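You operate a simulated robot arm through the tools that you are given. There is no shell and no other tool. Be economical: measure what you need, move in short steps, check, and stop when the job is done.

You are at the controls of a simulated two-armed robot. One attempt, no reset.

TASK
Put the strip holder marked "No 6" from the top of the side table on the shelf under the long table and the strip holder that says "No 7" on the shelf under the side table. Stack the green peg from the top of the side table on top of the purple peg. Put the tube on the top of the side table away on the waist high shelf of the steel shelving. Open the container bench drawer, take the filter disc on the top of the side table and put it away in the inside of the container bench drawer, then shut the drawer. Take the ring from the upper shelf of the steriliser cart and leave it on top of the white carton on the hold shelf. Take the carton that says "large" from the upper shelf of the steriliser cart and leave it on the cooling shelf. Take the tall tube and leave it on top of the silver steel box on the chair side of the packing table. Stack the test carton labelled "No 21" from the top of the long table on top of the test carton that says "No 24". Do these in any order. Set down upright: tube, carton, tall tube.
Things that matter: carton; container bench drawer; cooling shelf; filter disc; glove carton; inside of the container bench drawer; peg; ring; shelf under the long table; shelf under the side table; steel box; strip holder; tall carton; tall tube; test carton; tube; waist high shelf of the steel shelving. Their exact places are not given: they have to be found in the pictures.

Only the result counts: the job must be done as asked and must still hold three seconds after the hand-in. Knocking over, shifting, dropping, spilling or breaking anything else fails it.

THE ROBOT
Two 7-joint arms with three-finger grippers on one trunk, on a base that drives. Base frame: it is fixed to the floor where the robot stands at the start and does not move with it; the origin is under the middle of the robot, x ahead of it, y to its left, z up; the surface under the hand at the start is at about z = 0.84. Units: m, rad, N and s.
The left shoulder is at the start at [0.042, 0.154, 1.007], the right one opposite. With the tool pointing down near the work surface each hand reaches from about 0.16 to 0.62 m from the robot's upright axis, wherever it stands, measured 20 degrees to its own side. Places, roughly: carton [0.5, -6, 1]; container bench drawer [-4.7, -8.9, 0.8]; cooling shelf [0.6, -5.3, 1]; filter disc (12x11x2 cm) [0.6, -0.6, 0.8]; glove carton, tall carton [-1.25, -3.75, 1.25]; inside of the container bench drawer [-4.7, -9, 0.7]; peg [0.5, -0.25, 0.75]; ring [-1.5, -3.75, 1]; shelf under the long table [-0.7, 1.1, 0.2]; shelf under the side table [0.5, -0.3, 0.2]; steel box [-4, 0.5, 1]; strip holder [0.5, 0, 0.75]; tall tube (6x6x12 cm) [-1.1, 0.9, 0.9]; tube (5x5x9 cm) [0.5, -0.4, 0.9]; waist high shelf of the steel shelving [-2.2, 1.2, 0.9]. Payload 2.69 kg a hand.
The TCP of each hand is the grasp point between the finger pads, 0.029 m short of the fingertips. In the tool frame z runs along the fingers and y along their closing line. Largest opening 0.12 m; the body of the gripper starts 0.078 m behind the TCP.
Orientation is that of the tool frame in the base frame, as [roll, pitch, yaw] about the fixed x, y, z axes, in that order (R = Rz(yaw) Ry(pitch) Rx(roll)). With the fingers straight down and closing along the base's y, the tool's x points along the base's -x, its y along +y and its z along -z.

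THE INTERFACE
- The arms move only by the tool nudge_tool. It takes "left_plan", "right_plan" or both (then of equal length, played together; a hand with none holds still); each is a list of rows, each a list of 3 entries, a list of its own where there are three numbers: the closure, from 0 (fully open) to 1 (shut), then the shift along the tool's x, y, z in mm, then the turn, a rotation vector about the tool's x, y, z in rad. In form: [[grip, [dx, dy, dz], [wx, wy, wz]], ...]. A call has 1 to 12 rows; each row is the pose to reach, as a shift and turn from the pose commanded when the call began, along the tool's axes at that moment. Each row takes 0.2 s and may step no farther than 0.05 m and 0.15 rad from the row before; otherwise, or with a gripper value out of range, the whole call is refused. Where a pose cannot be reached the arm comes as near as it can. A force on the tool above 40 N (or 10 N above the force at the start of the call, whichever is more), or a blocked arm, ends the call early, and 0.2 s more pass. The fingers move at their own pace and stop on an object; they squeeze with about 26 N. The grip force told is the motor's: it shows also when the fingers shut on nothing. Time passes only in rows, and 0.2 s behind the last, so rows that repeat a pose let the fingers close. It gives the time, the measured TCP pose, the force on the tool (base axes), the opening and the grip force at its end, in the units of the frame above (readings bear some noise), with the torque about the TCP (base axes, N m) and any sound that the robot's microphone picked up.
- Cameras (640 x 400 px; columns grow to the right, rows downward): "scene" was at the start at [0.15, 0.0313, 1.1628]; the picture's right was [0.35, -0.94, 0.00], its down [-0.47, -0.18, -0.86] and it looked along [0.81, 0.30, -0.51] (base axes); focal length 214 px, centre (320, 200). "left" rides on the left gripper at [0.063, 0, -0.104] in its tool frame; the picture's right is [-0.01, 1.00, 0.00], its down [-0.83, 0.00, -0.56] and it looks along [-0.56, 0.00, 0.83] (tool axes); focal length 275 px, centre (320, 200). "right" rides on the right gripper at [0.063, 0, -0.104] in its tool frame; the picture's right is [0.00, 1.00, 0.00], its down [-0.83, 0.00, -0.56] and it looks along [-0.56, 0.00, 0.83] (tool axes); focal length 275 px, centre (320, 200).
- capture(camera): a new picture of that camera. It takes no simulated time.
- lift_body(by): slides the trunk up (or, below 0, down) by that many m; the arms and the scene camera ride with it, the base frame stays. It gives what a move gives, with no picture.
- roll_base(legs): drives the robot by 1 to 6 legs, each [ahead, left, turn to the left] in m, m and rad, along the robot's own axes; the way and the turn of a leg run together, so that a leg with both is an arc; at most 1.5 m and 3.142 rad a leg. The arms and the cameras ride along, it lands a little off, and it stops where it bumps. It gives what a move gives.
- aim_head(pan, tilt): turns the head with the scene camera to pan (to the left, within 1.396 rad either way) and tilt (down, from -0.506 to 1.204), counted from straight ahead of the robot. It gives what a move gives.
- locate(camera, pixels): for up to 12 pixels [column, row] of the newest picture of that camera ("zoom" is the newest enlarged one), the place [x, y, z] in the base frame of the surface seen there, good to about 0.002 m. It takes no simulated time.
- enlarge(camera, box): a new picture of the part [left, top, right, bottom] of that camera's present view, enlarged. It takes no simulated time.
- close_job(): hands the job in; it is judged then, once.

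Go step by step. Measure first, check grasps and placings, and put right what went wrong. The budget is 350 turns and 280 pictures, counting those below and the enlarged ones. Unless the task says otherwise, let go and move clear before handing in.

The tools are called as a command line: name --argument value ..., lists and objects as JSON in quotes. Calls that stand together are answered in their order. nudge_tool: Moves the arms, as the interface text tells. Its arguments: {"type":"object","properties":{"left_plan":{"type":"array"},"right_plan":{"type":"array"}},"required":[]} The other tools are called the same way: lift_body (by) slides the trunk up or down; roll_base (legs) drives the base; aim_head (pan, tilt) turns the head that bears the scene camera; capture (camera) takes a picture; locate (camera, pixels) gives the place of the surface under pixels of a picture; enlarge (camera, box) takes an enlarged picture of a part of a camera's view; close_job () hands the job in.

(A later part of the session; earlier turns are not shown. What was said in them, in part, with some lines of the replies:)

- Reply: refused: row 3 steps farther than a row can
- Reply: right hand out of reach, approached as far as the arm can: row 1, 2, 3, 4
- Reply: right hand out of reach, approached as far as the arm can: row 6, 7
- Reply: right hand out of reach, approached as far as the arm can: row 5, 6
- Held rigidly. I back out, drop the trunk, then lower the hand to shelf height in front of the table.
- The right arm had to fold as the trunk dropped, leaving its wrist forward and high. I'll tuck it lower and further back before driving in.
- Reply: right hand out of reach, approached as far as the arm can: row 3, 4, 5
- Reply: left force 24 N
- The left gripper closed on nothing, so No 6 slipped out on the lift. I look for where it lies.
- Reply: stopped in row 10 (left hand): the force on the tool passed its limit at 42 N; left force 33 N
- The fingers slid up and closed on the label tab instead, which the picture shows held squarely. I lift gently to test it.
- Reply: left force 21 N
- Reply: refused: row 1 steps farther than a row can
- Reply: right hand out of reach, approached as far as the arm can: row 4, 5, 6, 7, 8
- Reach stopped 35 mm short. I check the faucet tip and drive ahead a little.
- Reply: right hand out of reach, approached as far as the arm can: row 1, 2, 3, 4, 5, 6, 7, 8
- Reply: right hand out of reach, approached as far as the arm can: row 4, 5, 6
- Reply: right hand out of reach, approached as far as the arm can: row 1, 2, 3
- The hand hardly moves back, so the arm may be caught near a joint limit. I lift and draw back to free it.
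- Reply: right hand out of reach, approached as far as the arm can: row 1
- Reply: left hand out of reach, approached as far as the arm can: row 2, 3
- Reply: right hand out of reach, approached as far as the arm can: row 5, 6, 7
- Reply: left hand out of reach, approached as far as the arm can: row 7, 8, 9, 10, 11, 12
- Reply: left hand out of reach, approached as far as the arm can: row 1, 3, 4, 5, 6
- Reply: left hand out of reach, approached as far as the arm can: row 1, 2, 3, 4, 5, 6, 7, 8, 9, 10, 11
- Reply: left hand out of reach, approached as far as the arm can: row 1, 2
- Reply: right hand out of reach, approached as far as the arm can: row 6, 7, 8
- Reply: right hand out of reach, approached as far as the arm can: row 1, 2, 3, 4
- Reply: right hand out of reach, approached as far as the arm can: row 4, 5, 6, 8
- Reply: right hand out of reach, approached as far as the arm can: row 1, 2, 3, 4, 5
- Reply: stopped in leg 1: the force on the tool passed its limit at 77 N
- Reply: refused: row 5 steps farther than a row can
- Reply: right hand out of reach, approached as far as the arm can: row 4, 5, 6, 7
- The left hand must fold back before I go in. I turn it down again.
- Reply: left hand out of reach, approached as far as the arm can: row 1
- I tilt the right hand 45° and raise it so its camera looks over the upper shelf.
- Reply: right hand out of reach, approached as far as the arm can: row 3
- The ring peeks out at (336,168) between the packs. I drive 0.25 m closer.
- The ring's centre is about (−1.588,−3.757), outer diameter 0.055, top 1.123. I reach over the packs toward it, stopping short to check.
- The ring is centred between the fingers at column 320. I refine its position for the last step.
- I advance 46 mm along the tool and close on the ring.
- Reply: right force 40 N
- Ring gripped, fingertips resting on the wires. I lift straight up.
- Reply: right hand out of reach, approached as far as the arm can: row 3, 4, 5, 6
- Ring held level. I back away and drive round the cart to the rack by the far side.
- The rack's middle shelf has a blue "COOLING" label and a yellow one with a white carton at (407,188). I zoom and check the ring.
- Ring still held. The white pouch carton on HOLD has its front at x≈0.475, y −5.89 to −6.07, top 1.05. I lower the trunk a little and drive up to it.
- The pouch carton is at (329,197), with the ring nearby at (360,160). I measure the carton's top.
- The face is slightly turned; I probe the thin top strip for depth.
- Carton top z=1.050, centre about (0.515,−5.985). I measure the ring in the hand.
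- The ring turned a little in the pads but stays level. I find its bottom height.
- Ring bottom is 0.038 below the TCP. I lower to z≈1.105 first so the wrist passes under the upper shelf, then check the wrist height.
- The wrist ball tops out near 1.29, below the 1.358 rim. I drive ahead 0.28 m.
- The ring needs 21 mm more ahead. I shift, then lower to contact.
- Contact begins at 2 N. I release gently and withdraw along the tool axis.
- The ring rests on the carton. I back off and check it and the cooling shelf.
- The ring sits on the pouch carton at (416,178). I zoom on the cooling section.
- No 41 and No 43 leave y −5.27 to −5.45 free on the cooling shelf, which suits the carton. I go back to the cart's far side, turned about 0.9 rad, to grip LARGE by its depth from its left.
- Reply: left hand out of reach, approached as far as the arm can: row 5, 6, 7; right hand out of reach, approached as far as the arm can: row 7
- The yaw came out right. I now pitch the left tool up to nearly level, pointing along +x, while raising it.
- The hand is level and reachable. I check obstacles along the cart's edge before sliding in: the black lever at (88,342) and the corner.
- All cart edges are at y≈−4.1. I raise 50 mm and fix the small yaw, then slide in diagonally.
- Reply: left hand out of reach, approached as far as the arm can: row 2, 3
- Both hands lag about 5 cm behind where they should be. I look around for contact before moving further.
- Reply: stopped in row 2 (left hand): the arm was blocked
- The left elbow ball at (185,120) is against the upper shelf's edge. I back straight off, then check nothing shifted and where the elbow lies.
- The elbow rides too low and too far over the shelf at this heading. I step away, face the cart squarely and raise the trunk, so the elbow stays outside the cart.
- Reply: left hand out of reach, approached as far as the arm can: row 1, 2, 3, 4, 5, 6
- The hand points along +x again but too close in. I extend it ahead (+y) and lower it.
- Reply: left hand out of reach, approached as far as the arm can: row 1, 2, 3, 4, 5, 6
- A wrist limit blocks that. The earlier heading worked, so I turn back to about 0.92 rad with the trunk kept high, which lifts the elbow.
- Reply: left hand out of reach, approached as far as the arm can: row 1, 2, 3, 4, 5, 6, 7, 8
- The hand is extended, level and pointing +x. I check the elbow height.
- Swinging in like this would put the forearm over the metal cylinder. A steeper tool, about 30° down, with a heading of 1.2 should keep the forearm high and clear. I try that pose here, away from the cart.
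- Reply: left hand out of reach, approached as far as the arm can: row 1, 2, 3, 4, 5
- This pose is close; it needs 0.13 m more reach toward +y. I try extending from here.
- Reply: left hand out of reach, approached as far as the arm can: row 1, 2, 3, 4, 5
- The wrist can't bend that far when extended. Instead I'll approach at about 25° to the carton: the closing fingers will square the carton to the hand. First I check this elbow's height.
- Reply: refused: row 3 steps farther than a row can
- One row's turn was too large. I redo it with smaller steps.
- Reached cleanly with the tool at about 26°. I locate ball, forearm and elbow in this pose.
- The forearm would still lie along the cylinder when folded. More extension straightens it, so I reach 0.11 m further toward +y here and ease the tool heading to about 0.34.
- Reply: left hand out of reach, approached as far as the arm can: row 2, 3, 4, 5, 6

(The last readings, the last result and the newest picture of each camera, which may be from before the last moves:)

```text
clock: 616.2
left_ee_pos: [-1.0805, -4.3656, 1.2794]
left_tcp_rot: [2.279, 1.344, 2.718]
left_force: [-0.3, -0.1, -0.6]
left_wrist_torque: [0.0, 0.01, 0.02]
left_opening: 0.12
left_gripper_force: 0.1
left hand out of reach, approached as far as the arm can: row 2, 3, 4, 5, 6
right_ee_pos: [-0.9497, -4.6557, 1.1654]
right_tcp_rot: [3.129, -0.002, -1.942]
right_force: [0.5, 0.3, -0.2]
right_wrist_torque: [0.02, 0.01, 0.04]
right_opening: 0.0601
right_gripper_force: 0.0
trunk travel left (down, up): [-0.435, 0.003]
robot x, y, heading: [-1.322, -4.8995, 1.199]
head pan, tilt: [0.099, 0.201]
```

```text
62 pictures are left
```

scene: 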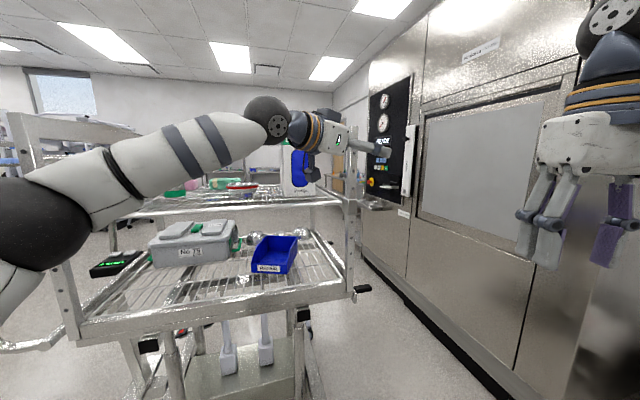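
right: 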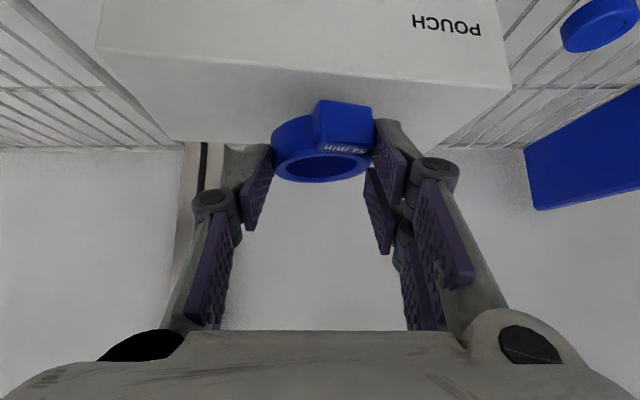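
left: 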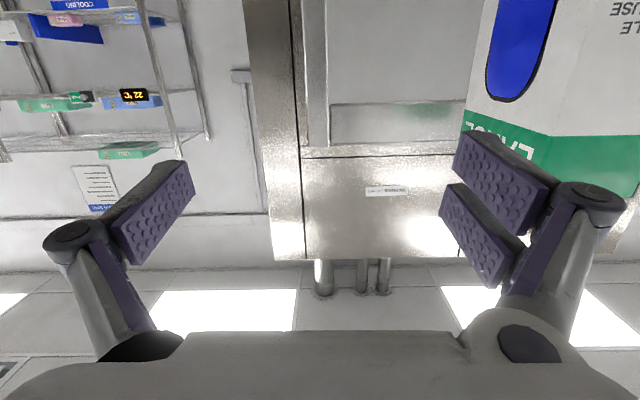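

The bend limit holds. A better way is to turn the carton about 45° on the shelf first, by pushing the right part of its front face with the right fingertips low down; then the hand can come straight at it. I tuck the left hand back and face the cart.

nudge_tool --left_plan '[[0, [0, 13, -35], [-0.1, 0, 0]], [0, [0, 26, -70], [-0.2, 0, 0]], [0, [0, 39, -105], [-0.3, 0, 0]], [0, [0, 52, -140], [-0.4, 0, 0]], [0, [0, 65, -175], [-0.5, 0, 0]], [0, [0, 76, -210], [-0.6, 0, 0]]]'

roll_base --legs '[[0, 0, 0.37], [0.1, -0.03, 0]]'

nudge_tool --right_plan '[[1, [-20, 20, 0], [0, -0.13, 0]], [1, [-40, 40, 0], [0, -0.26, 0]], [1, [-60, 60, 0], [0, -0.39, 0]], [1, [-80, 80, 0], [0, -0.52, 0]], [1, [-100, 90, 0], [0, -0.65, 0]], [1, [-110, 90, 0], [0, -0.785, 0]]]'

aim_head --pan -0.2 --tilt 0.2

capture --camera "scene"

```text
clock: 617.6
left_ee_pos: [-1.3026, -4.3892, 1.3206]
left_tcp_rot: [1.671, 1.346, 2.715]
left_force: [-1.3, -0.6, -0.7]
left_wrist_torque: [-0.01, 0.03, 0.01]
left_opening: 0.1199
left_gripper_force: 0.1
right_ee_pos: [-0.9495, -4.6583, 1.1669]
right_tcp_rot: [3.127, -0.001, -1.941]
right_force: [-0.9, 0.0, -0.2]
right_wrist_torque: [0.02, 0.0, -0.01]
right_opening: 0.0598
right_gripper_force: 0.1
trunk travel left (down, up): [-0.435, 0.003]
robot x, y, heading: [-1.3152, -4.8961, 1.202]
head pan, tilt: [0.099, 0.201]
```

```text
clock: 619.9
left_ee_pos: [-1.4599, -4.3176, 1.3203]
left_tcp_rot: [1.675, 1.345, 3.093]
left_force: [0.8, 1.1, -0.5]
left_wrist_torque: [0.0, 0.0, -0.01]
left_opening: 0.1199
left_gripper_force: 0.1
right_ee_pos: [-1.0334, -4.4391, 1.1669]
right_tcp_rot: [3.128, -0.001, -1.564]
right_force: [-0.9, 0.6, -0.4]
right_wrist_torque: [-0.01, 0.0, 0.02]
right_opening: 0.06
right_gripper_force: 0.1
trunk travel left (down, up): [-0.435, 0.003]
robot x, y, heading: [-1.2926, -4.7984, 1.578]
head pan, tilt: [0.099, 0.201]
```

```text
clock: 621.3
left_ee_pos: [-1.4593, -4.3183, 1.3192]
left_tcp_rot: [1.677, 1.345, 3.093]
left_force: [0.2, -0.3, -0.9]
left_wrist_torque: [0.0, 0.01, -0.01]
left_opening: 0.12
left_gripper_force: 0.0
right_ee_pos: [-1.1254, -4.3302, 1.1673]
right_tcp_rot: [3.12, 0.788, -1.58]
right_force: [0.1, 0.0, -0.3]
right_wrist_torque: [0.0, -0.01, 0.03]
right_opening: 0.0
right_gripper_force: 26.0
trunk travel left (down, up): [-0.435, 0.003]
robot x, y, heading: [-1.2888, -4.7995, 1.576]
head pan, tilt: [0.099, 0.201]
```

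```text
clock: 622.1
left_ee_pos: [-1.4608, -4.3173, 1.3193]
left_tcp_rot: [1.675, 1.343, 3.094]
left_force: [-0.2, 0.1, 0.2]
left_wrist_torque: [-0.01, -0.03, 0.0]
left_opening: 0.1202
left_gripper_force: 0.1
right_ee_pos: [-1.1244, -4.3304, 1.1673]
right_tcp_rot: [3.121, 0.783, -1.581]
right_force: [0.7, 1.5, 0.1]
right_wrist_torque: [-0.01, -0.04, 0.0]
right_opening: 0.0
right_gripper_force: 26.2
trunk travel left (down, up): [-0.435, 0.003]
robot x, y, heading: [-1.2916, -4.8, 1.58]
head pan, tilt: [-0.201, 0.201]
```

```text
61 pictures are left
```

scene: 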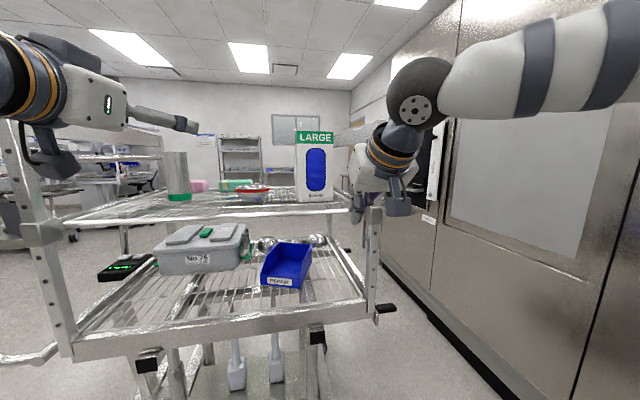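

I drive in so the closed right fingertips come just before the carton's right front, watching from here.

roll_base --legs '[[0.28, -0.025, 0]]'

nudge_tool --right_plan '[[1, [8, 0, 8], [0, 0, 0]], [1, [12, 0, 12], [0, 0, 0]]]'

capture --camera "scene"

capture --camera "right"

```text
clock: 624.1
left_ee_pos: [-1.4356, -4.0417, 1.3197]
left_tcp_rot: [1.676, 1.344, 3.091]
left_force: [0.2, 0.2, 1.4]
left_wrist_torque: [0.01, 0.0, 0.01]
left_opening: 0.1202
left_gripper_force: 0.1
right_ee_pos: [-1.1001, -4.0529, 1.1676]
right_tcp_rot: [3.121, 0.786, -1.58]
right_force: [0.1, 0.3, -0.4]
right_wrist_torque: [0.01, 0.03, -0.02]
right_opening: 0.0
right_gripper_force: 26.2
trunk travel left (down, up): [-0.435, 0.003]
robot x, y, heading: [-1.2691, -4.5224, 1.575]
head pan, tilt: [-0.201, 0.201]
```

```text
clock: 624.7
left_ee_pos: [-1.4359, -4.0393, 1.3207]
left_tcp_rot: [1.676, 1.345, 3.091]
left_force: [-0.1, -0.5, 0.4]
left_wrist_torque: [0.01, 0.01, 0.03]
left_opening: 0.1201
left_gripper_force: 0.0
right_ee_pos: [-1.099, -4.0532, 1.15]
right_tcp_rot: [3.122, 0.787, -1.581]
right_force: [-0.2, -0.3, 0.4]
right_wrist_torque: [-0.03, 0.0, 0.0]
right_opening: 0.0003
right_gripper_force: 25.4
trunk travel left (down, up): [-0.435, 0.003]
robot x, y, heading: [-1.264, -4.5216, 1.578]
head pan, tilt: [-0.201, 0.201]
```

```text
60 pictures are left
```

scene: 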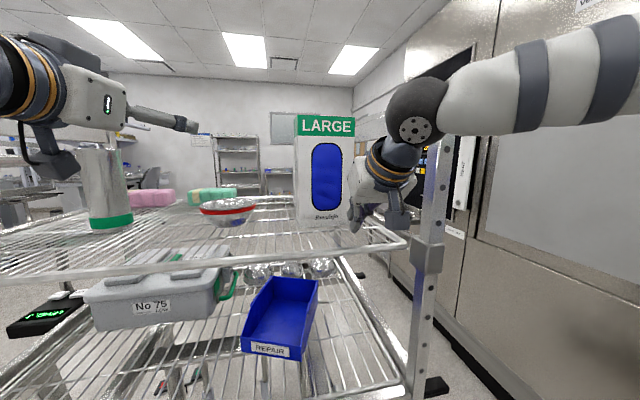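

```text
59 pictures are left
```

right: 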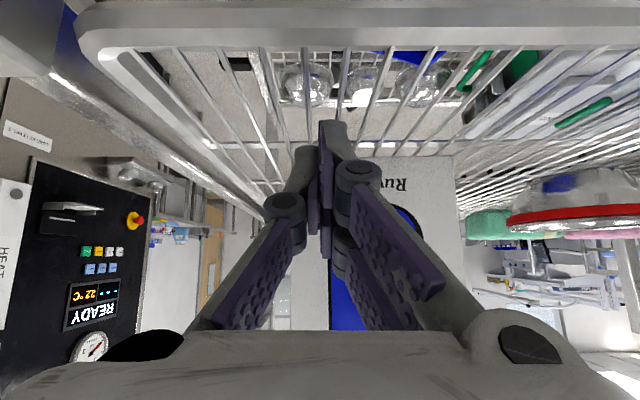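

The fingertips are at the carton's very right edge (column 330). I shift 12 mm left and push forward slowly.

nudge_tool --right_plan '[[1, [0, 12, 0], [0, 0, 0]], [1, [-18, 12, 18], [0, 0, 0]], [1, [-32, 12, 32], [0, 0, 0]], [1, [-40, 12, 40], [0, 0, 0]], [1, [-47, 12, 47], [0, 0, 0]], [1, [-54, 12, 54], [0, 0, 0]], [1, [-61, 12, 61], [0, 0, 0]], [1, [-61, 12, 61], [0, 0, 0]]]'

capture --camera "scene"

```text
clock: 626.5
left_ee_pos: [-1.436, -4.0416, 1.3199]
left_tcp_rot: [1.674, 1.345, 3.09]
left_force: [0.4, 0.0, -0.3]
left_wrist_torque: [-0.03, 0.03, -0.02]
left_opening: 0.1198
left_gripper_force: 0.1
right_ee_pos: [-1.1127, -3.9674, 1.1502]
right_tcp_rot: [3.121, 0.786, -1.58]
right_force: [0.9, -0.5, -0.6]
right_wrist_torque: [0.01, 0.0, -0.01]
right_opening: 0.0
right_gripper_force: 26.1
trunk travel left (down, up): [-0.435, 0.003]
robot x, y, heading: [-1.2625, -4.5213, 1.574]
head pan, tilt: [-0.201, 0.201]
```

```text
58 pictures are left
```

scene: 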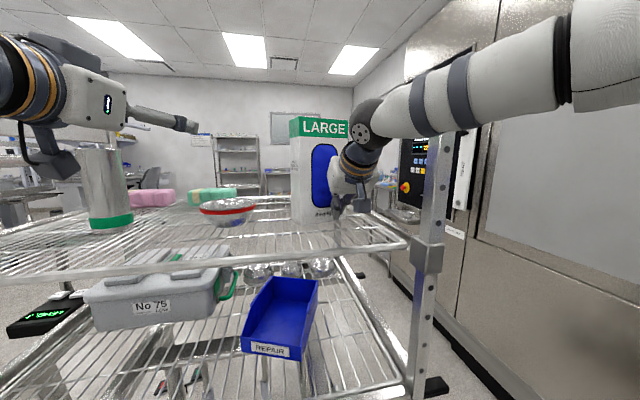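

It turns nicely without tipping. I push another 40 mm.

nudge_tool --right_plan '[[1, [-7, 0, 7], [0, 0, 0]], [1, [-14, 0, 14], [0, 0, 0]], [1, [-21, 0, 21], [0, 0, 0]], [1, [-28, 0, 28], [0, 0, 0]], [1, [-28, 0, 28], [0, 0, 0]]]'

enlarge --camera "scene" --box '[260, 90, 400, 240]'

```text
clock: 627.7
left_ee_pos: [-1.4373, -4.0406, 1.321]
left_tcp_rot: [1.674, 1.343, 3.091]
left_force: [0.5, 0.0, 0.0]
left_wrist_torque: [0.03, -0.04, -0.06]
left_opening: 0.1202
left_gripper_force: 0.0
right_ee_pos: [-1.1135, -3.9267, 1.1495]
right_tcp_rot: [3.12, 0.785, -1.581]
right_force: [0.8, -0.4, 0.0]
right_wrist_torque: [0.01, 0.0, 0.0]
right_opening: 0.0
right_gripper_force: 26.0
trunk travel left (down, up): [-0.435, 0.003]
robot x, y, heading: [-1.2642, -4.5221, 1.572]
head pan, tilt: [-0.201, 0.201]
```

```text
2.67 times, centred on (330, 165) of scene
```

zoom: 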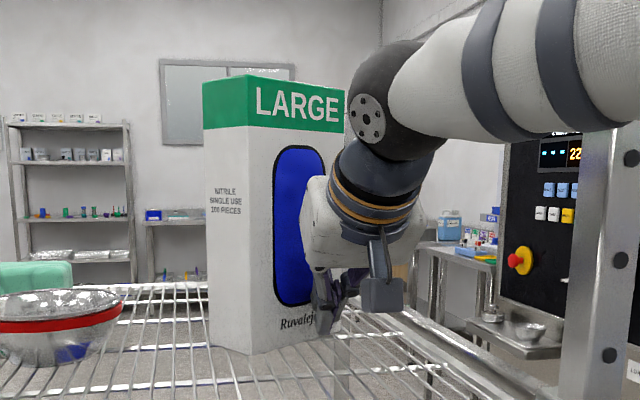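

It has turned well. I measure the corner edges to get its angle.

locate --camera "zoom" --pixels '[[208, 140], [243, 140], [253, 140], [340, 125], [212, 300], [245, 310], [300, 110], [250, 340]]'

```text
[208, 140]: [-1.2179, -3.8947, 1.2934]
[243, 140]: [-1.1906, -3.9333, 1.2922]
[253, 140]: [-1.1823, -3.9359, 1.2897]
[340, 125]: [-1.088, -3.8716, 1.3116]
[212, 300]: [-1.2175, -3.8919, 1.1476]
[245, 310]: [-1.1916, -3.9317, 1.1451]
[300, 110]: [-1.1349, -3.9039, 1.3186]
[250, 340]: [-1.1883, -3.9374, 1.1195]
```

The face is now turned 34°, and the carton is only about 0.06 m deep, so it's easy to grip. I withdraw the right hand, back off, and set the left hand at a heading of 0.75.

nudge_tool --right_plan '[[1, [0, 0, -40], [0, 0, 0]], [1, [0, 0, -80], [0, 0, 0]], [1, [20, -10, -115], [0, 0, 0]], [1, [50, -20, -145], [0, 0, 0]]]'

roll_base --legs '[[-0.35, 0, 0], [0, 0, -0.375]]'

nudge_tool --left_plan '[[0, [10, -31, 24], [0.05, 0, 0]], [0, [20, -62, 48], [0.1, 0, 0]], [0, [30, -94, 71], [0.15, 0, 0]], [0, [40, -125, 95], [0.2, 0, 0]], [0, [50, -157, 118], [0.25, 0, 0]], [0, [58, -188, 142], [0.3, 0, 0]], [0, [58, -188, 142], [0.3, 0, 0]]]'

aim_head --pan 0.0 --tilt 0.2

capture --camera "scene"

```text
clock: 628.7
left_ee_pos: [-1.4356, -4.0422, 1.3216]
left_tcp_rot: [1.67, 1.343, 3.085]
left_force: [-0.4, -0.4, 0.2]
left_wrist_torque: [0.01, -0.04, 0.02]
left_opening: 0.1201
left_gripper_force: 0.1
right_ee_pos: [-1.0896, -4.0669, 1.2181]
right_tcp_rot: [3.121, 0.789, -1.583]
right_force: [0.5, -0.5, -0.1]
right_wrist_torque: [-0.01, -0.02, 0.02]
right_opening: 0.0
right_gripper_force: 26.5
trunk travel left (down, up): [-0.435, 0.003]
robot x, y, heading: [-1.2663, -4.5199, 1.575]
head pan, tilt: [-0.201, 0.201]
```

```text
clock: 632.1
left_ee_pos: [-1.2442, -4.361, 1.3195]
left_tcp_rot: [1.675, 1.343, 2.714]
left_force: [1.0, -0.1, 0.2]
left_wrist_torque: [-0.02, 0.01, 0.02]
left_opening: 0.1201
left_gripper_force: 0.1
right_ee_pos: [-0.9316, -4.511, 1.2172]
right_tcp_rot: [3.122, 0.786, -1.959]
right_force: [0.4, 0.0, -0.2]
right_wrist_torque: [0.01, -0.01, -0.01]
right_opening: 0.0
right_gripper_force: 25.8
trunk travel left (down, up): [-0.435, 0.003]
robot x, y, heading: [-1.2619, -4.8687, 1.196]
head pan, tilt: [-0.201, 0.201]
```

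```text
clock: 633.7
left_ee_pos: [-1.0279, -4.3271, 1.2175]
left_tcp_rot: [1.975, 1.343, 2.71]
left_force: [-0.5, -0.2, -0.7]
left_wrist_torque: [-0.04, 0.02, -0.02]
left_opening: 0.1199
left_gripper_force: 0.0
right_ee_pos: [-0.9335, -4.5102, 1.2186]
right_tcp_rot: [3.122, 0.787, -1.957]
right_force: [-0.3, 0.2, 0.6]
right_wrist_torque: [0.0, -0.02, -0.02]
right_opening: 0.0
right_gripper_force: 26.0
trunk travel left (down, up): [-0.435, 0.003]
robot x, y, heading: [-1.2622, -4.8719, 1.202]
head pan, tilt: [-0.201, 0.201]
```

```text
clock: 634.4
left_ee_pos: [-1.0289, -4.3272, 1.2182]
left_tcp_rot: [1.976, 1.344, 2.715]
left_force: [-0.7, -0.4, 0.7]
left_wrist_torque: [0.01, 0.0, -0.02]
left_opening: 0.1198
left_gripper_force: 0.0
right_ee_pos: [-0.9316, -4.5103, 1.218]
right_tcp_rot: [3.123, 0.785, -1.957]
right_force: [0.1, 0.3, 0.5]
right_wrist_torque: [-0.01, 0.01, 0.04]
right_opening: 0.0001
right_gripper_force: 26.4
trunk travel left (down, up): [-0.435, 0.003]
robot x, y, heading: [-1.2622, -4.8726, 1.198]
head pan, tilt: [0.0, 0.201]
```

```text
56 pictures are left
```

scene: 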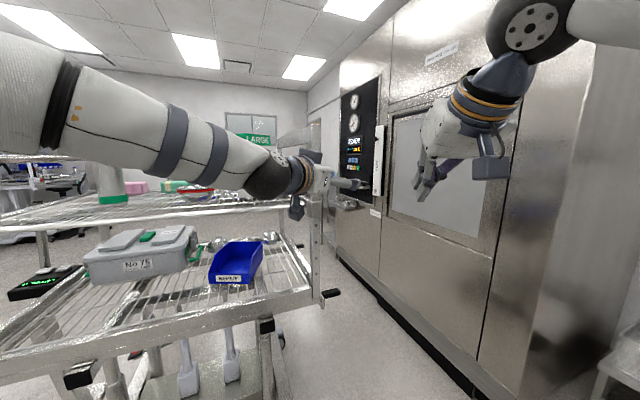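

Heading is 0.74 as wanted. I check the forearm height and raise the hand 35 mm.

locate --camera "scene" --pixels '[[180, 135], [100, 110], [30, 90], [30, 140], [100, 160], [265, 180], [250, 135], [200, 190]]'

nudge_tool --left_plan '[[0, [-17, 0, -4], [0, 0, 0]], [0, [-34, 0, -8], [0, 0, 0]], [0, [-34, 0, -8], [0, 0, 0]]]'

```text
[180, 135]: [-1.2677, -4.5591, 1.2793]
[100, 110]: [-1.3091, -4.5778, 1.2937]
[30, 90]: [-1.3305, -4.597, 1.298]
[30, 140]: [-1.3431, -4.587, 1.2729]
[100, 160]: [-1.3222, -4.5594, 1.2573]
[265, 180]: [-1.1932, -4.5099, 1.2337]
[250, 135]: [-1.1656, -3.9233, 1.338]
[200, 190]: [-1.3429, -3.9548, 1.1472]
```

```text
clock: 635.2
left_ee_pos: [-1.0279, -4.3337, 1.2516]
left_tcp_rot: [1.978, 1.344, 2.715]
left_force: [-0.2, -0.4, -0.1]
left_wrist_torque: [0.0, 0.0, 0.01]
left_opening: 0.12
left_gripper_force: 0.0
right_ee_pos: [-0.9311, -4.5092, 1.2183]
right_tcp_rot: [3.122, 0.785, -1.957]
right_force: [-0.6, -0.7, 0.8]
right_wrist_torque: [0.0, 0.01, 0.0]
right_opening: 0.0
right_gripper_force: 26.6
trunk travel left (down, up): [-0.435, 0.003]
robot x, y, heading: [-1.2638, -4.8688, 1.197]
head pan, tilt: [0.0, 0.201]
```

The forearm rides at 1.26–1.30, well above the shelf. I pull the right hand back from the cart's post, then drive to the approach point.

nudge_tool --right_plan '[[1, [30, -15, -30], [0, 0, 0]], [1, [55, -30, -55], [0, 0, 0]], [1, [80, -45, -80], [0, 0, 0]], [1, [105, -60, -105], [0, 0, 0]]]'

roll_base --legs '[[0.253, 0.349, 0]]'

capture --camera "left"

capture --camera "scene"

```text
clock: 636.2
left_ee_pos: [-1.0266, -4.3354, 1.2516]
left_tcp_rot: [1.974, 1.343, 2.71]
left_force: [0.0, 0.3, 0.9]
left_wrist_torque: [-0.01, 0.01, 0.0]
left_opening: 0.12
left_gripper_force: 0.0
right_ee_pos: [-0.9299, -4.6746, 1.2179]
right_tcp_rot: [3.119, 0.785, -1.96]
right_force: [-0.1, -0.6, 0.1]
right_wrist_torque: [0.0, 0.02, 0.01]
right_opening: 0.0
right_gripper_force: 25.8
trunk travel left (down, up): [-0.435, 0.003]
robot x, y, heading: [-1.2598, -4.8716, 1.202]
head pan, tilt: [0.0, 0.201]
```

```text
clock: 639.4
left_ee_pos: [-1.2498, -3.9759, 1.2511]
left_tcp_rot: [1.976, 1.344, 2.709]
left_force: [0.0, 0.2, 0.2]
left_wrist_torque: [-0.01, 0.02, -0.01]
left_opening: 0.1197
left_gripper_force: 0.1
right_ee_pos: [-1.1555, -4.3142, 1.2191]
right_tcp_rot: [3.121, 0.785, -1.962]
right_force: [-0.1, 0.3, -1.5]
right_wrist_torque: [0.0, 0.01, 0.0]
right_opening: 0.0002
right_gripper_force: 25.6
trunk travel left (down, up): [-0.435, 0.003]
robot x, y, heading: [-1.4903, -4.5111, 1.192]
head pan, tilt: [0.0, 0.201]
```

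```text
55 pictures are left
```

left: 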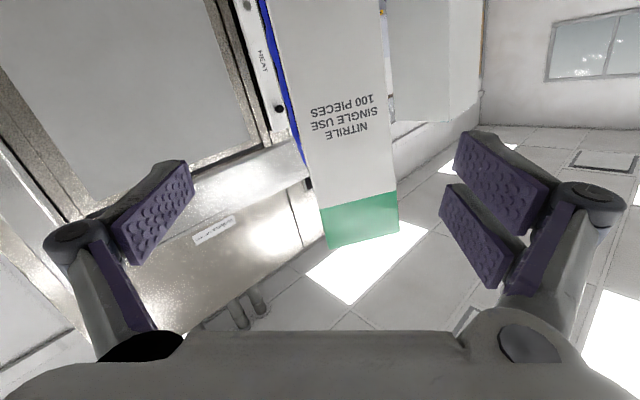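

```text
54 pictures are left
```

scene: 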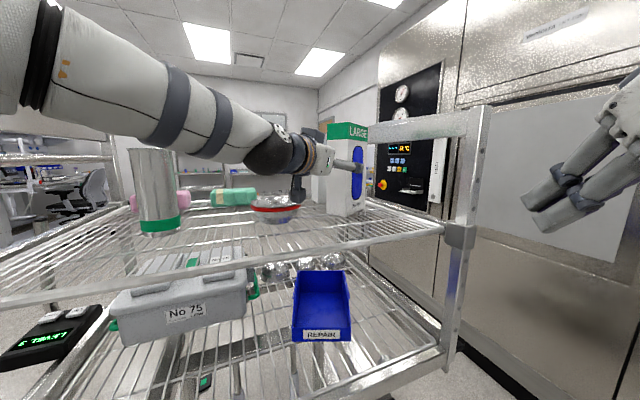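

The carton's end face stands between the open fingers, but the grip line is tilted 12°. I roll the tool to square it and measure the face.

nudge_tool --left_plan '[[0, [0, 0, 0], [0, 0, -0.105]], [0, [0, 0, 0], [0, 0, -0.209]], [0, [0, 0, 0], [0, 0, -0.209]]]'

capture --camera "left"

locate --camera "left" --pixels '[[300, 150], [330, 150], [370, 150], [290, 100], [380, 100], [340, 60], [345, 220]]'

```text
clock: 640.2
left_ee_pos: [-1.25, -3.9754, 1.252]
left_tcp_rot: [-3.129, 1.482, -2.384]
left_force: [0.6, -0.3, 0.6]
left_wrist_torque: [0.02, -0.03, 0.0]
left_opening: 0.12
left_gripper_force: 0.1
right_ee_pos: [-1.1555, -4.314, 1.2184]
right_tcp_rot: [3.121, 0.787, -1.963]
right_force: [-0.6, 0.1, -0.2]
right_wrist_torque: [0.06, -0.01, -0.03]
right_opening: 0.0001
right_gripper_force: 25.9
trunk travel left (down, up): [-0.435, 0.003]
robot x, y, heading: [-1.4911, -4.5107, 1.195]
head pan, tilt: [0.0, 0.201]
```

```text
53 pictures are left
```

left: 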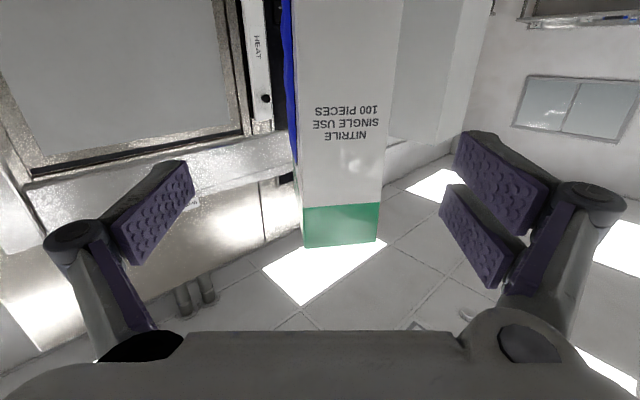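

```text
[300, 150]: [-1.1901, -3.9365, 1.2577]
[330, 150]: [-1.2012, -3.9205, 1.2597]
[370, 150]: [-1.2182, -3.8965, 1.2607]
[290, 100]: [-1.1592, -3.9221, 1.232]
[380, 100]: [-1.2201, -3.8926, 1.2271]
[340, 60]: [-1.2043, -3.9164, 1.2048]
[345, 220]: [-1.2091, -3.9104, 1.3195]
```

Now square. The face centre is 15 mm to the side; I shift 12 mm and advance 0.118 m with the base.

nudge_tool --left_plan '[[0, [0, 12, 0], [0, 0, 0]], [0, [0, 12, 0], [0, 0, 0]]]'

roll_base --legs '[[0.106, -0.051, 0]]'

capture --camera "left"

capture --camera "scene"

```text
clock: 640.8
left_ee_pos: [-1.2582, -3.9682, 1.2532]
left_tcp_rot: [3.138, 1.483, -2.404]
left_force: [-0.6, -0.3, 1.2]
left_wrist_torque: [0.03, 0.0, 0.0]
left_opening: 0.1201
left_gripper_force: 0.1
right_ee_pos: [-1.1555, -4.3142, 1.2177]
right_tcp_rot: [3.121, 0.785, -1.964]
right_force: [0.1, -0.2, 0.6]
right_wrist_torque: [-0.02, 0.01, -0.01]
right_opening: 0.0
right_gripper_force: 25.9
trunk travel left (down, up): [-0.435, 0.003]
robot x, y, heading: [-1.4933, -4.5108, 1.192]
head pan, tilt: [0.0, 0.201]
```

```text
clock: 642.1
left_ee_pos: [-1.1722, -3.8862, 1.2523]
left_tcp_rot: [3.141, 1.482, -2.4]
left_force: [0.4, 0.2, -0.7]
left_wrist_torque: [-0.01, 0.0, -0.03]
left_opening: 0.1201
left_gripper_force: 0.1
right_ee_pos: [-1.0688, -4.2334, 1.2178]
right_tcp_rot: [3.12, 0.785, -1.961]
right_force: [0.5, -0.2, 0.4]
right_wrist_torque: [0.05, 0.03, 0.02]
right_opening: 0.0
right_gripper_force: 25.8
trunk travel left (down, up): [-0.435, 0.003]
robot x, y, heading: [-1.4055, -4.4319, 1.198]
head pan, tilt: [0.0, 0.201]
```

```text
52 pictures are left
```

left: 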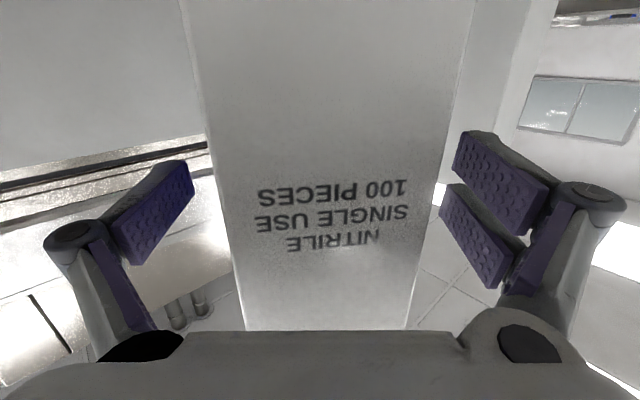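

```text
51 pictures are left
```

scene: 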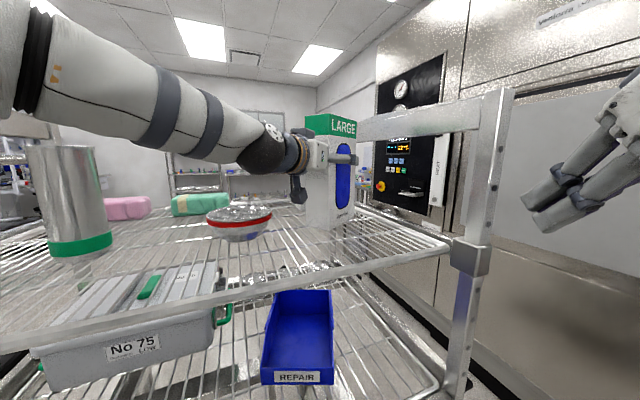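

The carton's end is well between the fingers, centred. I close.

nudge_tool --left_plan '[[0.3, [0, 0, 0], [0, 0, 0]], [0.6, [0, 0, 0], [0, 0, 0]], [1, [0, 0, 0], [0, 0, 0]], [1, [0, 0, 0], [0, 0, 0]], [1, [0, 0, 0], [0, 0, 0]]]'

capture --camera "left"

```text
clock: 643.3
left_ee_pos: [-1.1734, -3.8882, 1.2526]
left_tcp_rot: [3.133, 1.482, -2.406]
left_force: [1.4, 0.4, 3.7]
left_wrist_torque: [0.11, 0.22, -0.08]
left_opening: 0.0625
left_gripper_force: 25.7
right_ee_pos: [-1.0705, -4.2326, 1.2182]
right_tcp_rot: [3.121, 0.784, -1.961]
right_force: [0.6, -0.9, 0.0]
right_wrist_torque: [0.0, 0.01, 0.0]
right_opening: 0.0
right_gripper_force: 25.8
trunk travel left (down, up): [-0.435, 0.003]
robot x, y, heading: [-1.4021, -4.4286, 1.193]
head pan, tilt: [0.0, 0.201]
```

```text
50 pictures are left
```

left: 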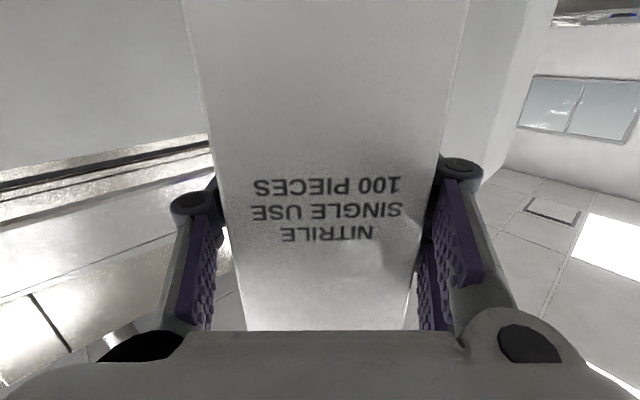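

Gripped at 62 mm. I lift 40 mm.

nudge_tool --left_plan '[[1, [-8, 0, 0], [0, 0, 0]], [1, [-20, 0, 0], [0, 0, 0]], [1, [-32, 0, 0], [0, 0, 0]], [1, [-42, 0, 0], [0, 0, 0]], [1, [-42, 0, 0], [0, 0, 0]]]'

capture --camera "scene"

```text
clock: 644.5
left_ee_pos: [-1.1692, -3.8839, 1.2938]
left_tcp_rot: [-3.138, 1.481, -2.394]
left_force: [0.2, 0.4, -4.8]
left_wrist_torque: [-0.06, 0.08, 0.01]
left_opening: 0.0618
left_gripper_force: 26.2
right_ee_pos: [-1.0701, -4.233, 1.2174]
right_tcp_rot: [3.121, 0.786, -1.961]
right_force: [0.0, 0.4, -0.3]
right_wrist_torque: [0.02, -0.01, -0.01]
right_opening: 0.0002
right_gripper_force: 26.3
trunk travel left (down, up): [-0.435, 0.003]
robot x, y, heading: [-1.4042, -4.4333, 1.198]
head pan, tilt: [0.0, 0.201]
```

```text
49 pictures are left
```

scene: 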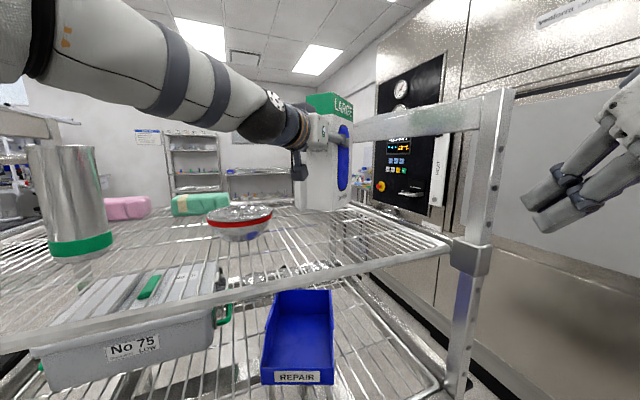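

Lifted and upright. I strafe straight out from the cart, then turn and go toward the rack.

roll_base --legs '[[-0.46, -0.18, 0], [0, 0, -0.748], [0.39, -0.98, 0]]'

lift_body --by -0.15

capture --camera "left"

aim_head --pan -0.1 --tilt 0.3

capture --camera "scene"

```text
clock: 656.8
left_ee_pos: [-0.0915, -5.4039, 1.2932]
left_tcp_rot: [-3.14, 1.483, 3.13]
left_force: [-0.2, 0.2, -5.1]
left_wrist_torque: [-0.01, 0.12, -0.02]
left_opening: 0.0619
left_gripper_force: 26.5
right_ee_pos: [-0.2584, -5.7276, 1.2183]
right_tcp_rot: [3.121, 0.785, -2.719]
right_force: [0.3, -0.4, -0.1]
right_wrist_torque: [0.01, 0.0, 0.03]
right_opening: 0.0003
right_gripper_force: 26.3
trunk travel left (down, up): [-0.435, 0.003]
robot x, y, heading: [-0.6381, -5.6429, 0.44]
head pan, tilt: [0.0, 0.201]
```

```text
clock: 658.5
left_ee_pos: [-0.0145, -5.3689, 0.9287]
left_tcp_rot: [-2.779, 1.153, -2.799]
left_force: [-0.1, -0.4, -5.5]
left_wrist_torque: [0.03, 0.06, 0.04]
left_opening: 0.0615
left_gripper_force: 26.3
right_ee_pos: [-0.2522, -5.7236, 1.0605]
right_tcp_rot: [3.117, 0.757, -2.72]
right_force: [0.4, 0.2, 0.6]
right_wrist_torque: [-0.03, 0.0, 0.03]
right_opening: 0.0002
right_gripper_force: 26.2
trunk travel left (down, up): [-0.285, 0.153]
robot x, y, heading: [-0.6373, -5.639, 0.442]
head pan, tilt: [0.0, 0.201]
```

```text
48 pictures are left
```

left: 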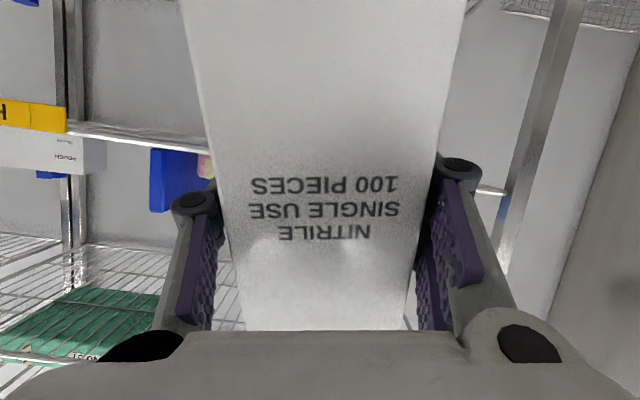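

```text
clock: 659.2
left_ee_pos: [-0.0143, -5.368, 0.9291]
left_tcp_rot: [-2.779, 1.15, -2.8]
left_force: [0.4, -1.0, -5.5]
left_wrist_torque: [0.03, 0.1, 0.0]
left_opening: 0.0619
left_gripper_force: 26.2
right_ee_pos: [-0.2517, -5.7232, 1.0612]
right_tcp_rot: [3.118, 0.758, -2.72]
right_force: [0.4, 0.3, 0.8]
right_wrist_torque: [0.01, 0.0, 0.0]
right_opening: 0.0001
right_gripper_force: 26.0
trunk travel left (down, up): [-0.285, 0.153]
robot x, y, heading: [-0.6403, -5.6402, 0.436]
head pan, tilt: [-0.099, 0.3]
```

```text
47 pictures are left
```

scene: 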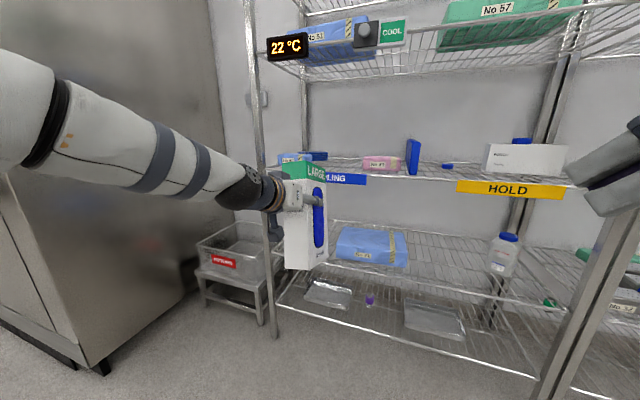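

The hand sagged and tilted as the trunk came down. I raise and level it again.

nudge_tool --left_plan '[[1, [-38, 0, -17], [0, -0.066, 0]], [1, [-77, 0, -34], [0, -0.132, 0]], [1, [-115, 0, -52], [0, -0.2, 0]], [1, [-154, 0, -69], [0, -0.265, 0]], [1, [-192, 0, -86], [0, -0.33, 0]], [1, [-192, 0, -86], [0, -0.33, 0]]]'

capture --camera "scene"

```text
clock: 660.6
left_ee_pos: [-0.0211, -5.335, 1.1379]
left_tcp_rot: [-1.995, 1.408, -1.991]
left_force: [-1.0, -0.5, -5.2]
left_wrist_torque: [-0.02, 0.13, 0.02]
left_opening: 0.0617
left_gripper_force: 25.6
right_ee_pos: [-0.2515, -5.7231, 1.0599]
right_tcp_rot: [3.117, 0.759, -2.72]
right_force: [0.1, 0.3, 0.1]
right_wrist_torque: [0.03, -0.01, 0.0]
right_opening: 0.0
right_gripper_force: 25.8
trunk travel left (down, up): [-0.285, 0.153]
robot x, y, heading: [-0.6364, -5.6346, 0.434]
head pan, tilt: [-0.099, 0.3]
```

```text
46 pictures are left
```

scene: 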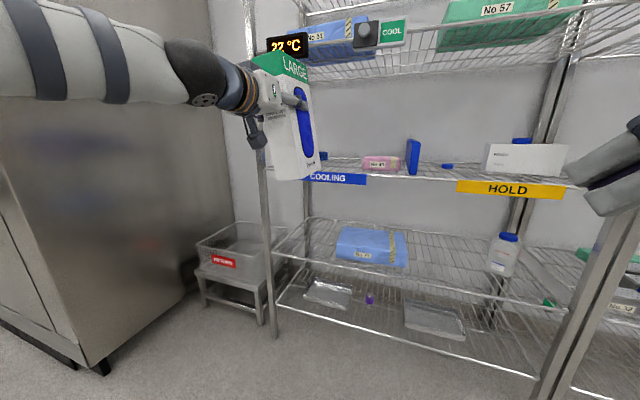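

The carton leans 8°. I roll it upright, then approach the cooling shelf partway.

nudge_tool --left_plan '[[1, [0, 0, 0], [0, 0, 0.075]], [1, [0, 0, 0], [0, 0, 0.147]], [1, [0, 0, 0], [0, 0, 0.147]]]'

roll_base --legs '[[0.21, -0.13, 0]]'

capture --camera "scene"

capture --camera "left"

```text
clock: 661.4
left_ee_pos: [-0.0202, -5.3365, 1.1369]
left_tcp_rot: [3.112, 1.505, 3.112]
left_force: [0.8, 0.2, -4.8]
left_wrist_torque: [-0.01, 0.12, -0.02]
left_opening: 0.062
left_gripper_force: 26.2
right_ee_pos: [-0.2513, -5.7233, 1.0594]
right_tcp_rot: [3.117, 0.759, -2.718]
right_force: [-0.5, 0.2, -0.2]
right_wrist_torque: [0.01, -0.01, -0.01]
right_opening: 0.0001
right_gripper_force: 26.0
trunk travel left (down, up): [-0.285, 0.153]
robot x, y, heading: [-0.6374, -5.6425, 0.439]
head pan, tilt: [-0.099, 0.3]
```

```text
clock: 663.2
left_ee_pos: [0.228, -5.3626, 1.1358]
left_tcp_rot: [3.129, 1.505, 3.129]
left_force: [-0.6, -0.2, -5.4]
left_wrist_torque: [0.02, 0.14, 0.0]
left_opening: 0.0619
left_gripper_force: 26.0
right_ee_pos: [-0.0012, -5.7487, 1.06]
right_tcp_rot: [3.117, 0.758, -2.717]
right_force: [-1.1, 0.0, -0.7]
right_wrist_torque: [0.02, 0.0, -0.01]
right_opening: 0.0002
right_gripper_force: 26.0
trunk travel left (down, up): [-0.285, 0.153]
robot x, y, heading: [-0.391, -5.6688, 0.437]
head pan, tilt: [-0.099, 0.3]
```

```text
45 pictures are left
```

scene: 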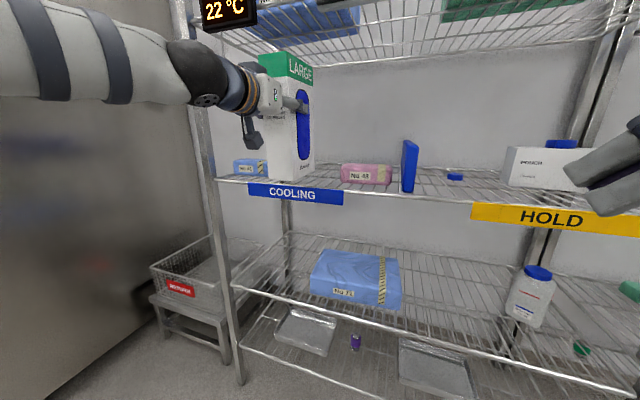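

```text
44 pictures are left
```

left: 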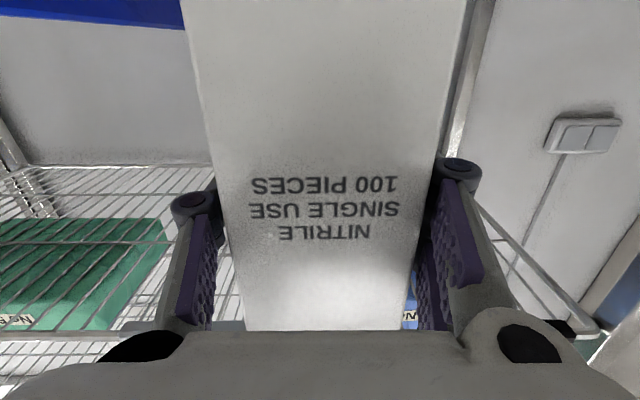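

Upright and at the shelf edge. I check the bottom height and gap.

enlarge --camera "scene" --box '[210, 40, 420, 220]'

locate --camera "zoom" --pixels '[[220, 290], [262, 312], [305, 285], [262, 290], [260, 60], [305, 90], [160, 265], [405, 270], [165, 280], [340, 270]]'

```text
2.22 times, centred on (315, 130) of scene
```

zoom: 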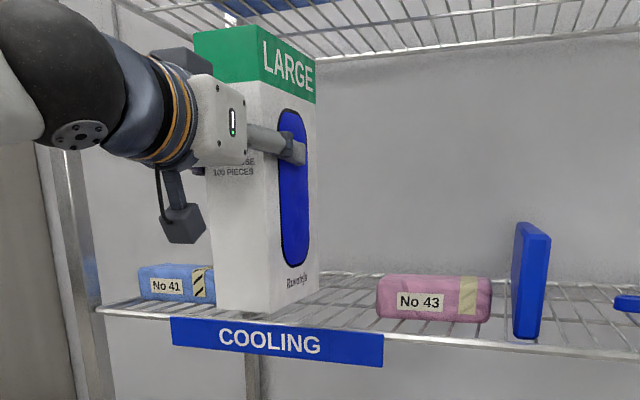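

```text
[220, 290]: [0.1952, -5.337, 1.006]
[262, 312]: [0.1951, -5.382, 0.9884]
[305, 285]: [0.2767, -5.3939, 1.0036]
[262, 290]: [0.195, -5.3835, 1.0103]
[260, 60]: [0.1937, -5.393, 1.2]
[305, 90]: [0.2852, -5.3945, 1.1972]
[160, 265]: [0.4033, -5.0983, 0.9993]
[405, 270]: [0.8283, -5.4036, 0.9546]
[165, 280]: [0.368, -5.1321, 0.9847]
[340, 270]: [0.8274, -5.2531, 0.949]
```

The carton is centred at y≈−5.363 with its bottom near 0.985. I correct a slight lean and move in 0.145 m.

nudge_tool --left_plan '[[1, [0, 0, 0], [0, 0, -0.04]], [1, [0, 0, 0], [0, 0, -0.04]]]'

roll_base --legs '[[0.132, -0.062, 0]]'

capture --camera "scene"

enlarge --camera "scene" --box '[200, 40, 420, 240]'

```text
clock: 663.8
left_ee_pos: [0.2292, -5.3609, 1.1353]
left_tcp_rot: [-2.607, 1.494, -2.607]
left_force: [-0.1, 0.1, -5.0]
left_wrist_torque: [0.01, 0.12, -0.01]
left_opening: 0.0617
left_gripper_force: 25.6
right_ee_pos: [-0.0032, -5.7493, 1.0592]
right_tcp_rot: [3.119, 0.761, -2.716]
right_force: [-0.5, -0.2, -0.2]
right_wrist_torque: [-0.01, 0.0, 0.0]
right_opening: 0.0
right_gripper_force: 26.1
trunk travel left (down, up): [-0.285, 0.153]
robot x, y, heading: [-0.3885, -5.6692, 0.432]
head pan, tilt: [-0.099, 0.3]
```

```text
clock: 665.2
left_ee_pos: [0.3745, -5.3626, 1.1348]
left_tcp_rot: [-2.613, 1.493, -2.612]
left_force: [0.6, -0.1, -5.5]
left_wrist_torque: [0.03, 0.1, 0.03]
left_opening: 0.0618
left_gripper_force: 25.8
right_ee_pos: [0.1433, -5.7507, 1.0596]
right_tcp_rot: [3.117, 0.757, -2.718]
right_force: [0.1, -0.3, -0.7]
right_wrist_torque: [-0.01, 0.0, 0.05]
right_opening: 0.0002
right_gripper_force: 25.8
trunk travel left (down, up): [-0.285, 0.153]
robot x, y, heading: [-0.2446, -5.6662, 0.439]
head pan, tilt: [-0.099, 0.3]
```

```text
42 pictures are left
```

scene: 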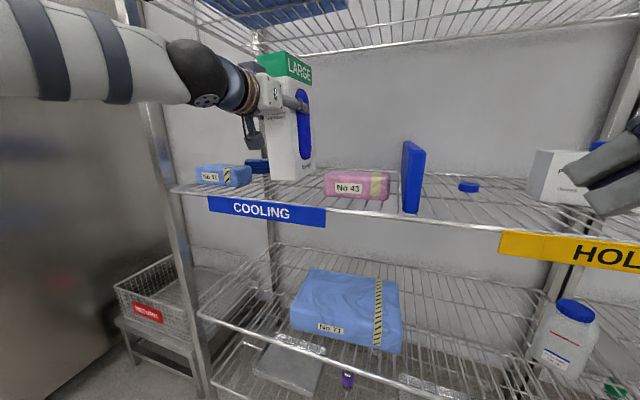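

```text
2.00 times, centred on (310, 140) of scene
```

zoom: 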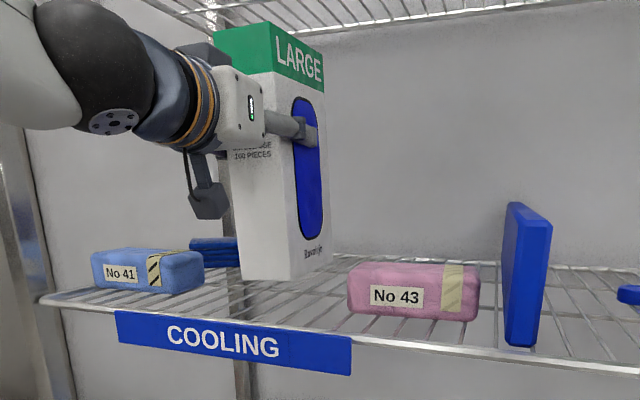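

Positioned between No 41 and No 43. I lower to contact.

nudge_tool --left_plan '[[1, [15, 0, 1], [0, 0, 0]], [1, [26, 0, 2], [0, 0, 0]], [1, [31, 0, 2], [0, 0, 0]], [1, [34, 0, 2], [0, 0, 0]], [1, [36, 0, 2], [0, 0, 0]], [1, [38, 0, 2], [0, 0, 0]], [1, [38, 0, 2], [0, 0, 0]]]'

enlarge --camera "scene" --box '[200, 40, 420, 240]'

```text
clock: 666.8
left_ee_pos: [0.3733, -5.3641, 1.1004]
left_tcp_rot: [-2.607, 1.499, -2.606]
left_force: [4.4, 1.7, 7.3]
left_wrist_torque: [0.39, -0.16, -0.12]
left_opening: 0.0618
left_gripper_force: 26.2
right_ee_pos: [0.1421, -5.7495, 1.06]
right_tcp_rot: [3.117, 0.76, -2.719]
right_force: [-0.2, -0.5, 0.3]
right_wrist_torque: [-0.03, 0.0, 0.0]
right_opening: 0.0001
right_gripper_force: 26.1
trunk travel left (down, up): [-0.285, 0.153]
robot x, y, heading: [-0.2441, -5.6686, 0.434]
head pan, tilt: [-0.099, 0.3]
```

```text
2.00 times, centred on (310, 140) of scene
```

zoom: 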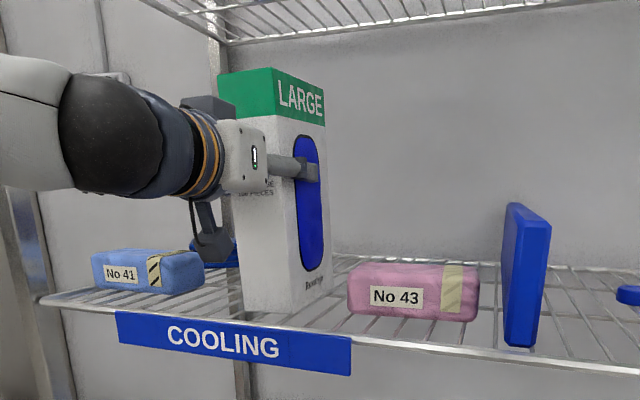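

Contact made. I ease up slightly, open, and withdraw straight back.

nudge_tool --left_plan '[[0.9, [0, 0, 0], [0, 0, 0]], [0.6, [0, 0, 0], [0, 0, 0]], [0.2, [0, 0, 0], [0, 0, 0]], [0.1, [0, 0, 0], [0, 0, 0]], [0.1, [0, 0, -20], [0, 0, 0]], [0.1, [0, 0, -45], [0, 0, 0]]]'

enlarge --camera "scene" --box '[200, 40, 420, 240]'

```text
clock: 668.2
left_ee_pos: [0.3294, -5.3644, 1.1009]
left_tcp_rot: [-2.614, 1.494, -2.614]
left_force: [0.7, 0.3, 0.2]
left_wrist_torque: [0.03, 0.01, 0.02]
left_opening: 0.1081
left_gripper_force: 0.1
right_ee_pos: [0.1423, -5.7485, 1.0608]
right_tcp_rot: [3.119, 0.76, -2.719]
right_force: [0.2, -0.7, 0.1]
right_wrist_torque: [0.01, 0.0, 0.04]
right_opening: 0.0001
right_gripper_force: 25.9
trunk travel left (down, up): [-0.285, 0.153]
robot x, y, heading: [-0.2465, -5.666, 0.441]
head pan, tilt: [-0.099, 0.3]
```

```text
2.00 times, centred on (310, 140) of scene
```

zoom: 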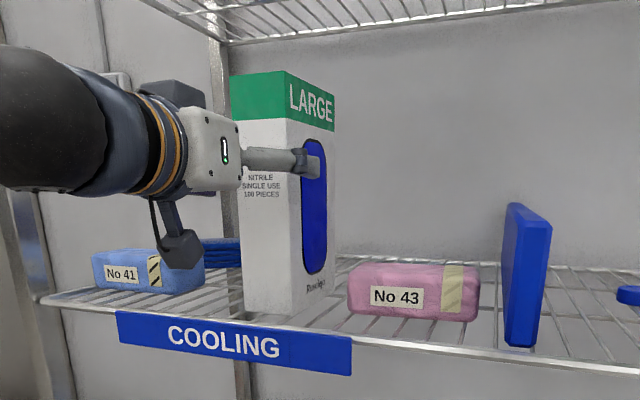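

The carton stands upright. I back the robot straight out and take a final look at the rack.

roll_base --legs '[[-0.36, 0.17, 0]]'

aim_head --pan -0.4 --tilt 0.25

capture --camera "scene"

enlarge --camera "scene" --box '[220, 80, 460, 240]'

```text
clock: 670.7
left_ee_pos: [-0.0728, -5.3664, 1.1023]
left_tcp_rot: [-2.604, 1.495, -2.605]
left_force: [-0.8, -0.3, -0.2]
left_wrist_torque: [0.02, -0.02, -0.02]
left_opening: 0.108
left_gripper_force: 0.1
right_ee_pos: [-0.2588, -5.7509, 1.0596]
right_tcp_rot: [3.119, 0.758, -2.72]
right_force: [-0.9, 0.0, 0.0]
right_wrist_torque: [0.0, -0.02, 0.01]
right_opening: 0.0002
right_gripper_force: 26.3
trunk travel left (down, up): [-0.285, 0.153]
robot x, y, heading: [-0.6469, -5.6731, 0.439]
head pan, tilt: [-0.099, 0.3]
```

```text
clock: 671.5
left_ee_pos: [-0.0726, -5.3659, 1.1017]
left_tcp_rot: [-2.608, 1.495, -2.609]
left_force: [0.9, -0.2, 0.0]
left_wrist_torque: [0.01, -0.02, -0.01]
left_opening: 0.1081
left_gripper_force: 0.1
right_ee_pos: [-0.2585, -5.7522, 1.0613]
right_tcp_rot: [3.118, 0.761, -2.719]
right_force: [0.3, -0.8, -0.1]
right_wrist_torque: [0.02, -0.04, 0.01]
right_opening: 0.0
right_gripper_force: 26.1
trunk travel left (down, up): [-0.285, 0.153]
robot x, y, heading: [-0.6454, -5.6676, 0.429]
head pan, tilt: [-0.4, 0.25]
```

```text
38 pictures are left
```

scene: 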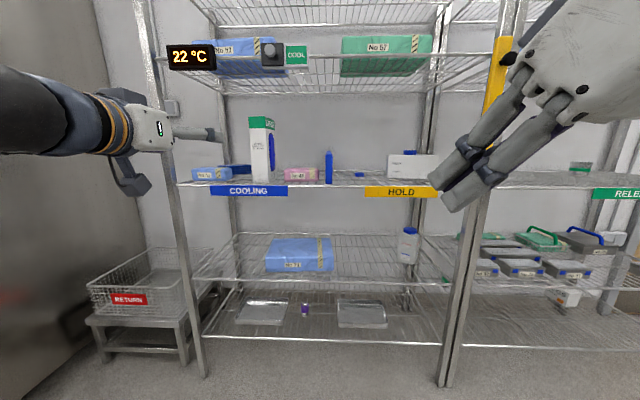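

```text
2.50 times, centred on (340, 160) of scene
```

zoom: 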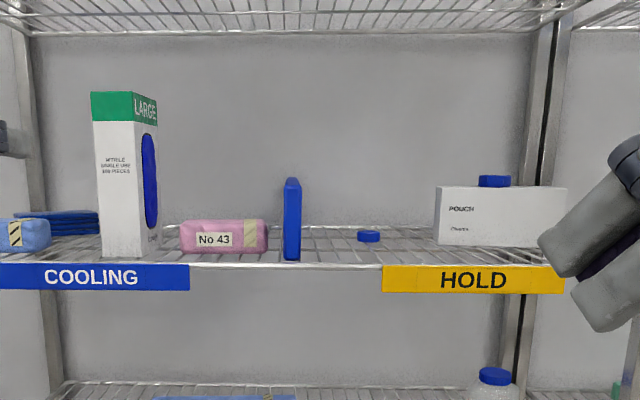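

The LARGE carton stands on the cooling shelf and the ring lies on the pouch carton on HOLD. The other placings were checked when each was made, and both hands are clear, so I hand in.

close_job

```text
The job is handed in.
```

I carried out every part of the task, checked each placing with the cameras as I made it, and handed the job in with both hands clear.

Two things happened along the way that could count against the result:

- **No 6 strip holder:** it slipped out of the grip once and landed flat on the side table beside the orange peg. I picked it up again and put it on the shelf under the long table. My measurement afterwards showed the peg about where it was.
- **Steriliser cart:** the left elbow pressed against the edge of the cart's upper shelf while I was reaching for the "large" carton. I backed off and saw nothing knocked over in the pictures, but I did not re-measure the cart or the things on it.
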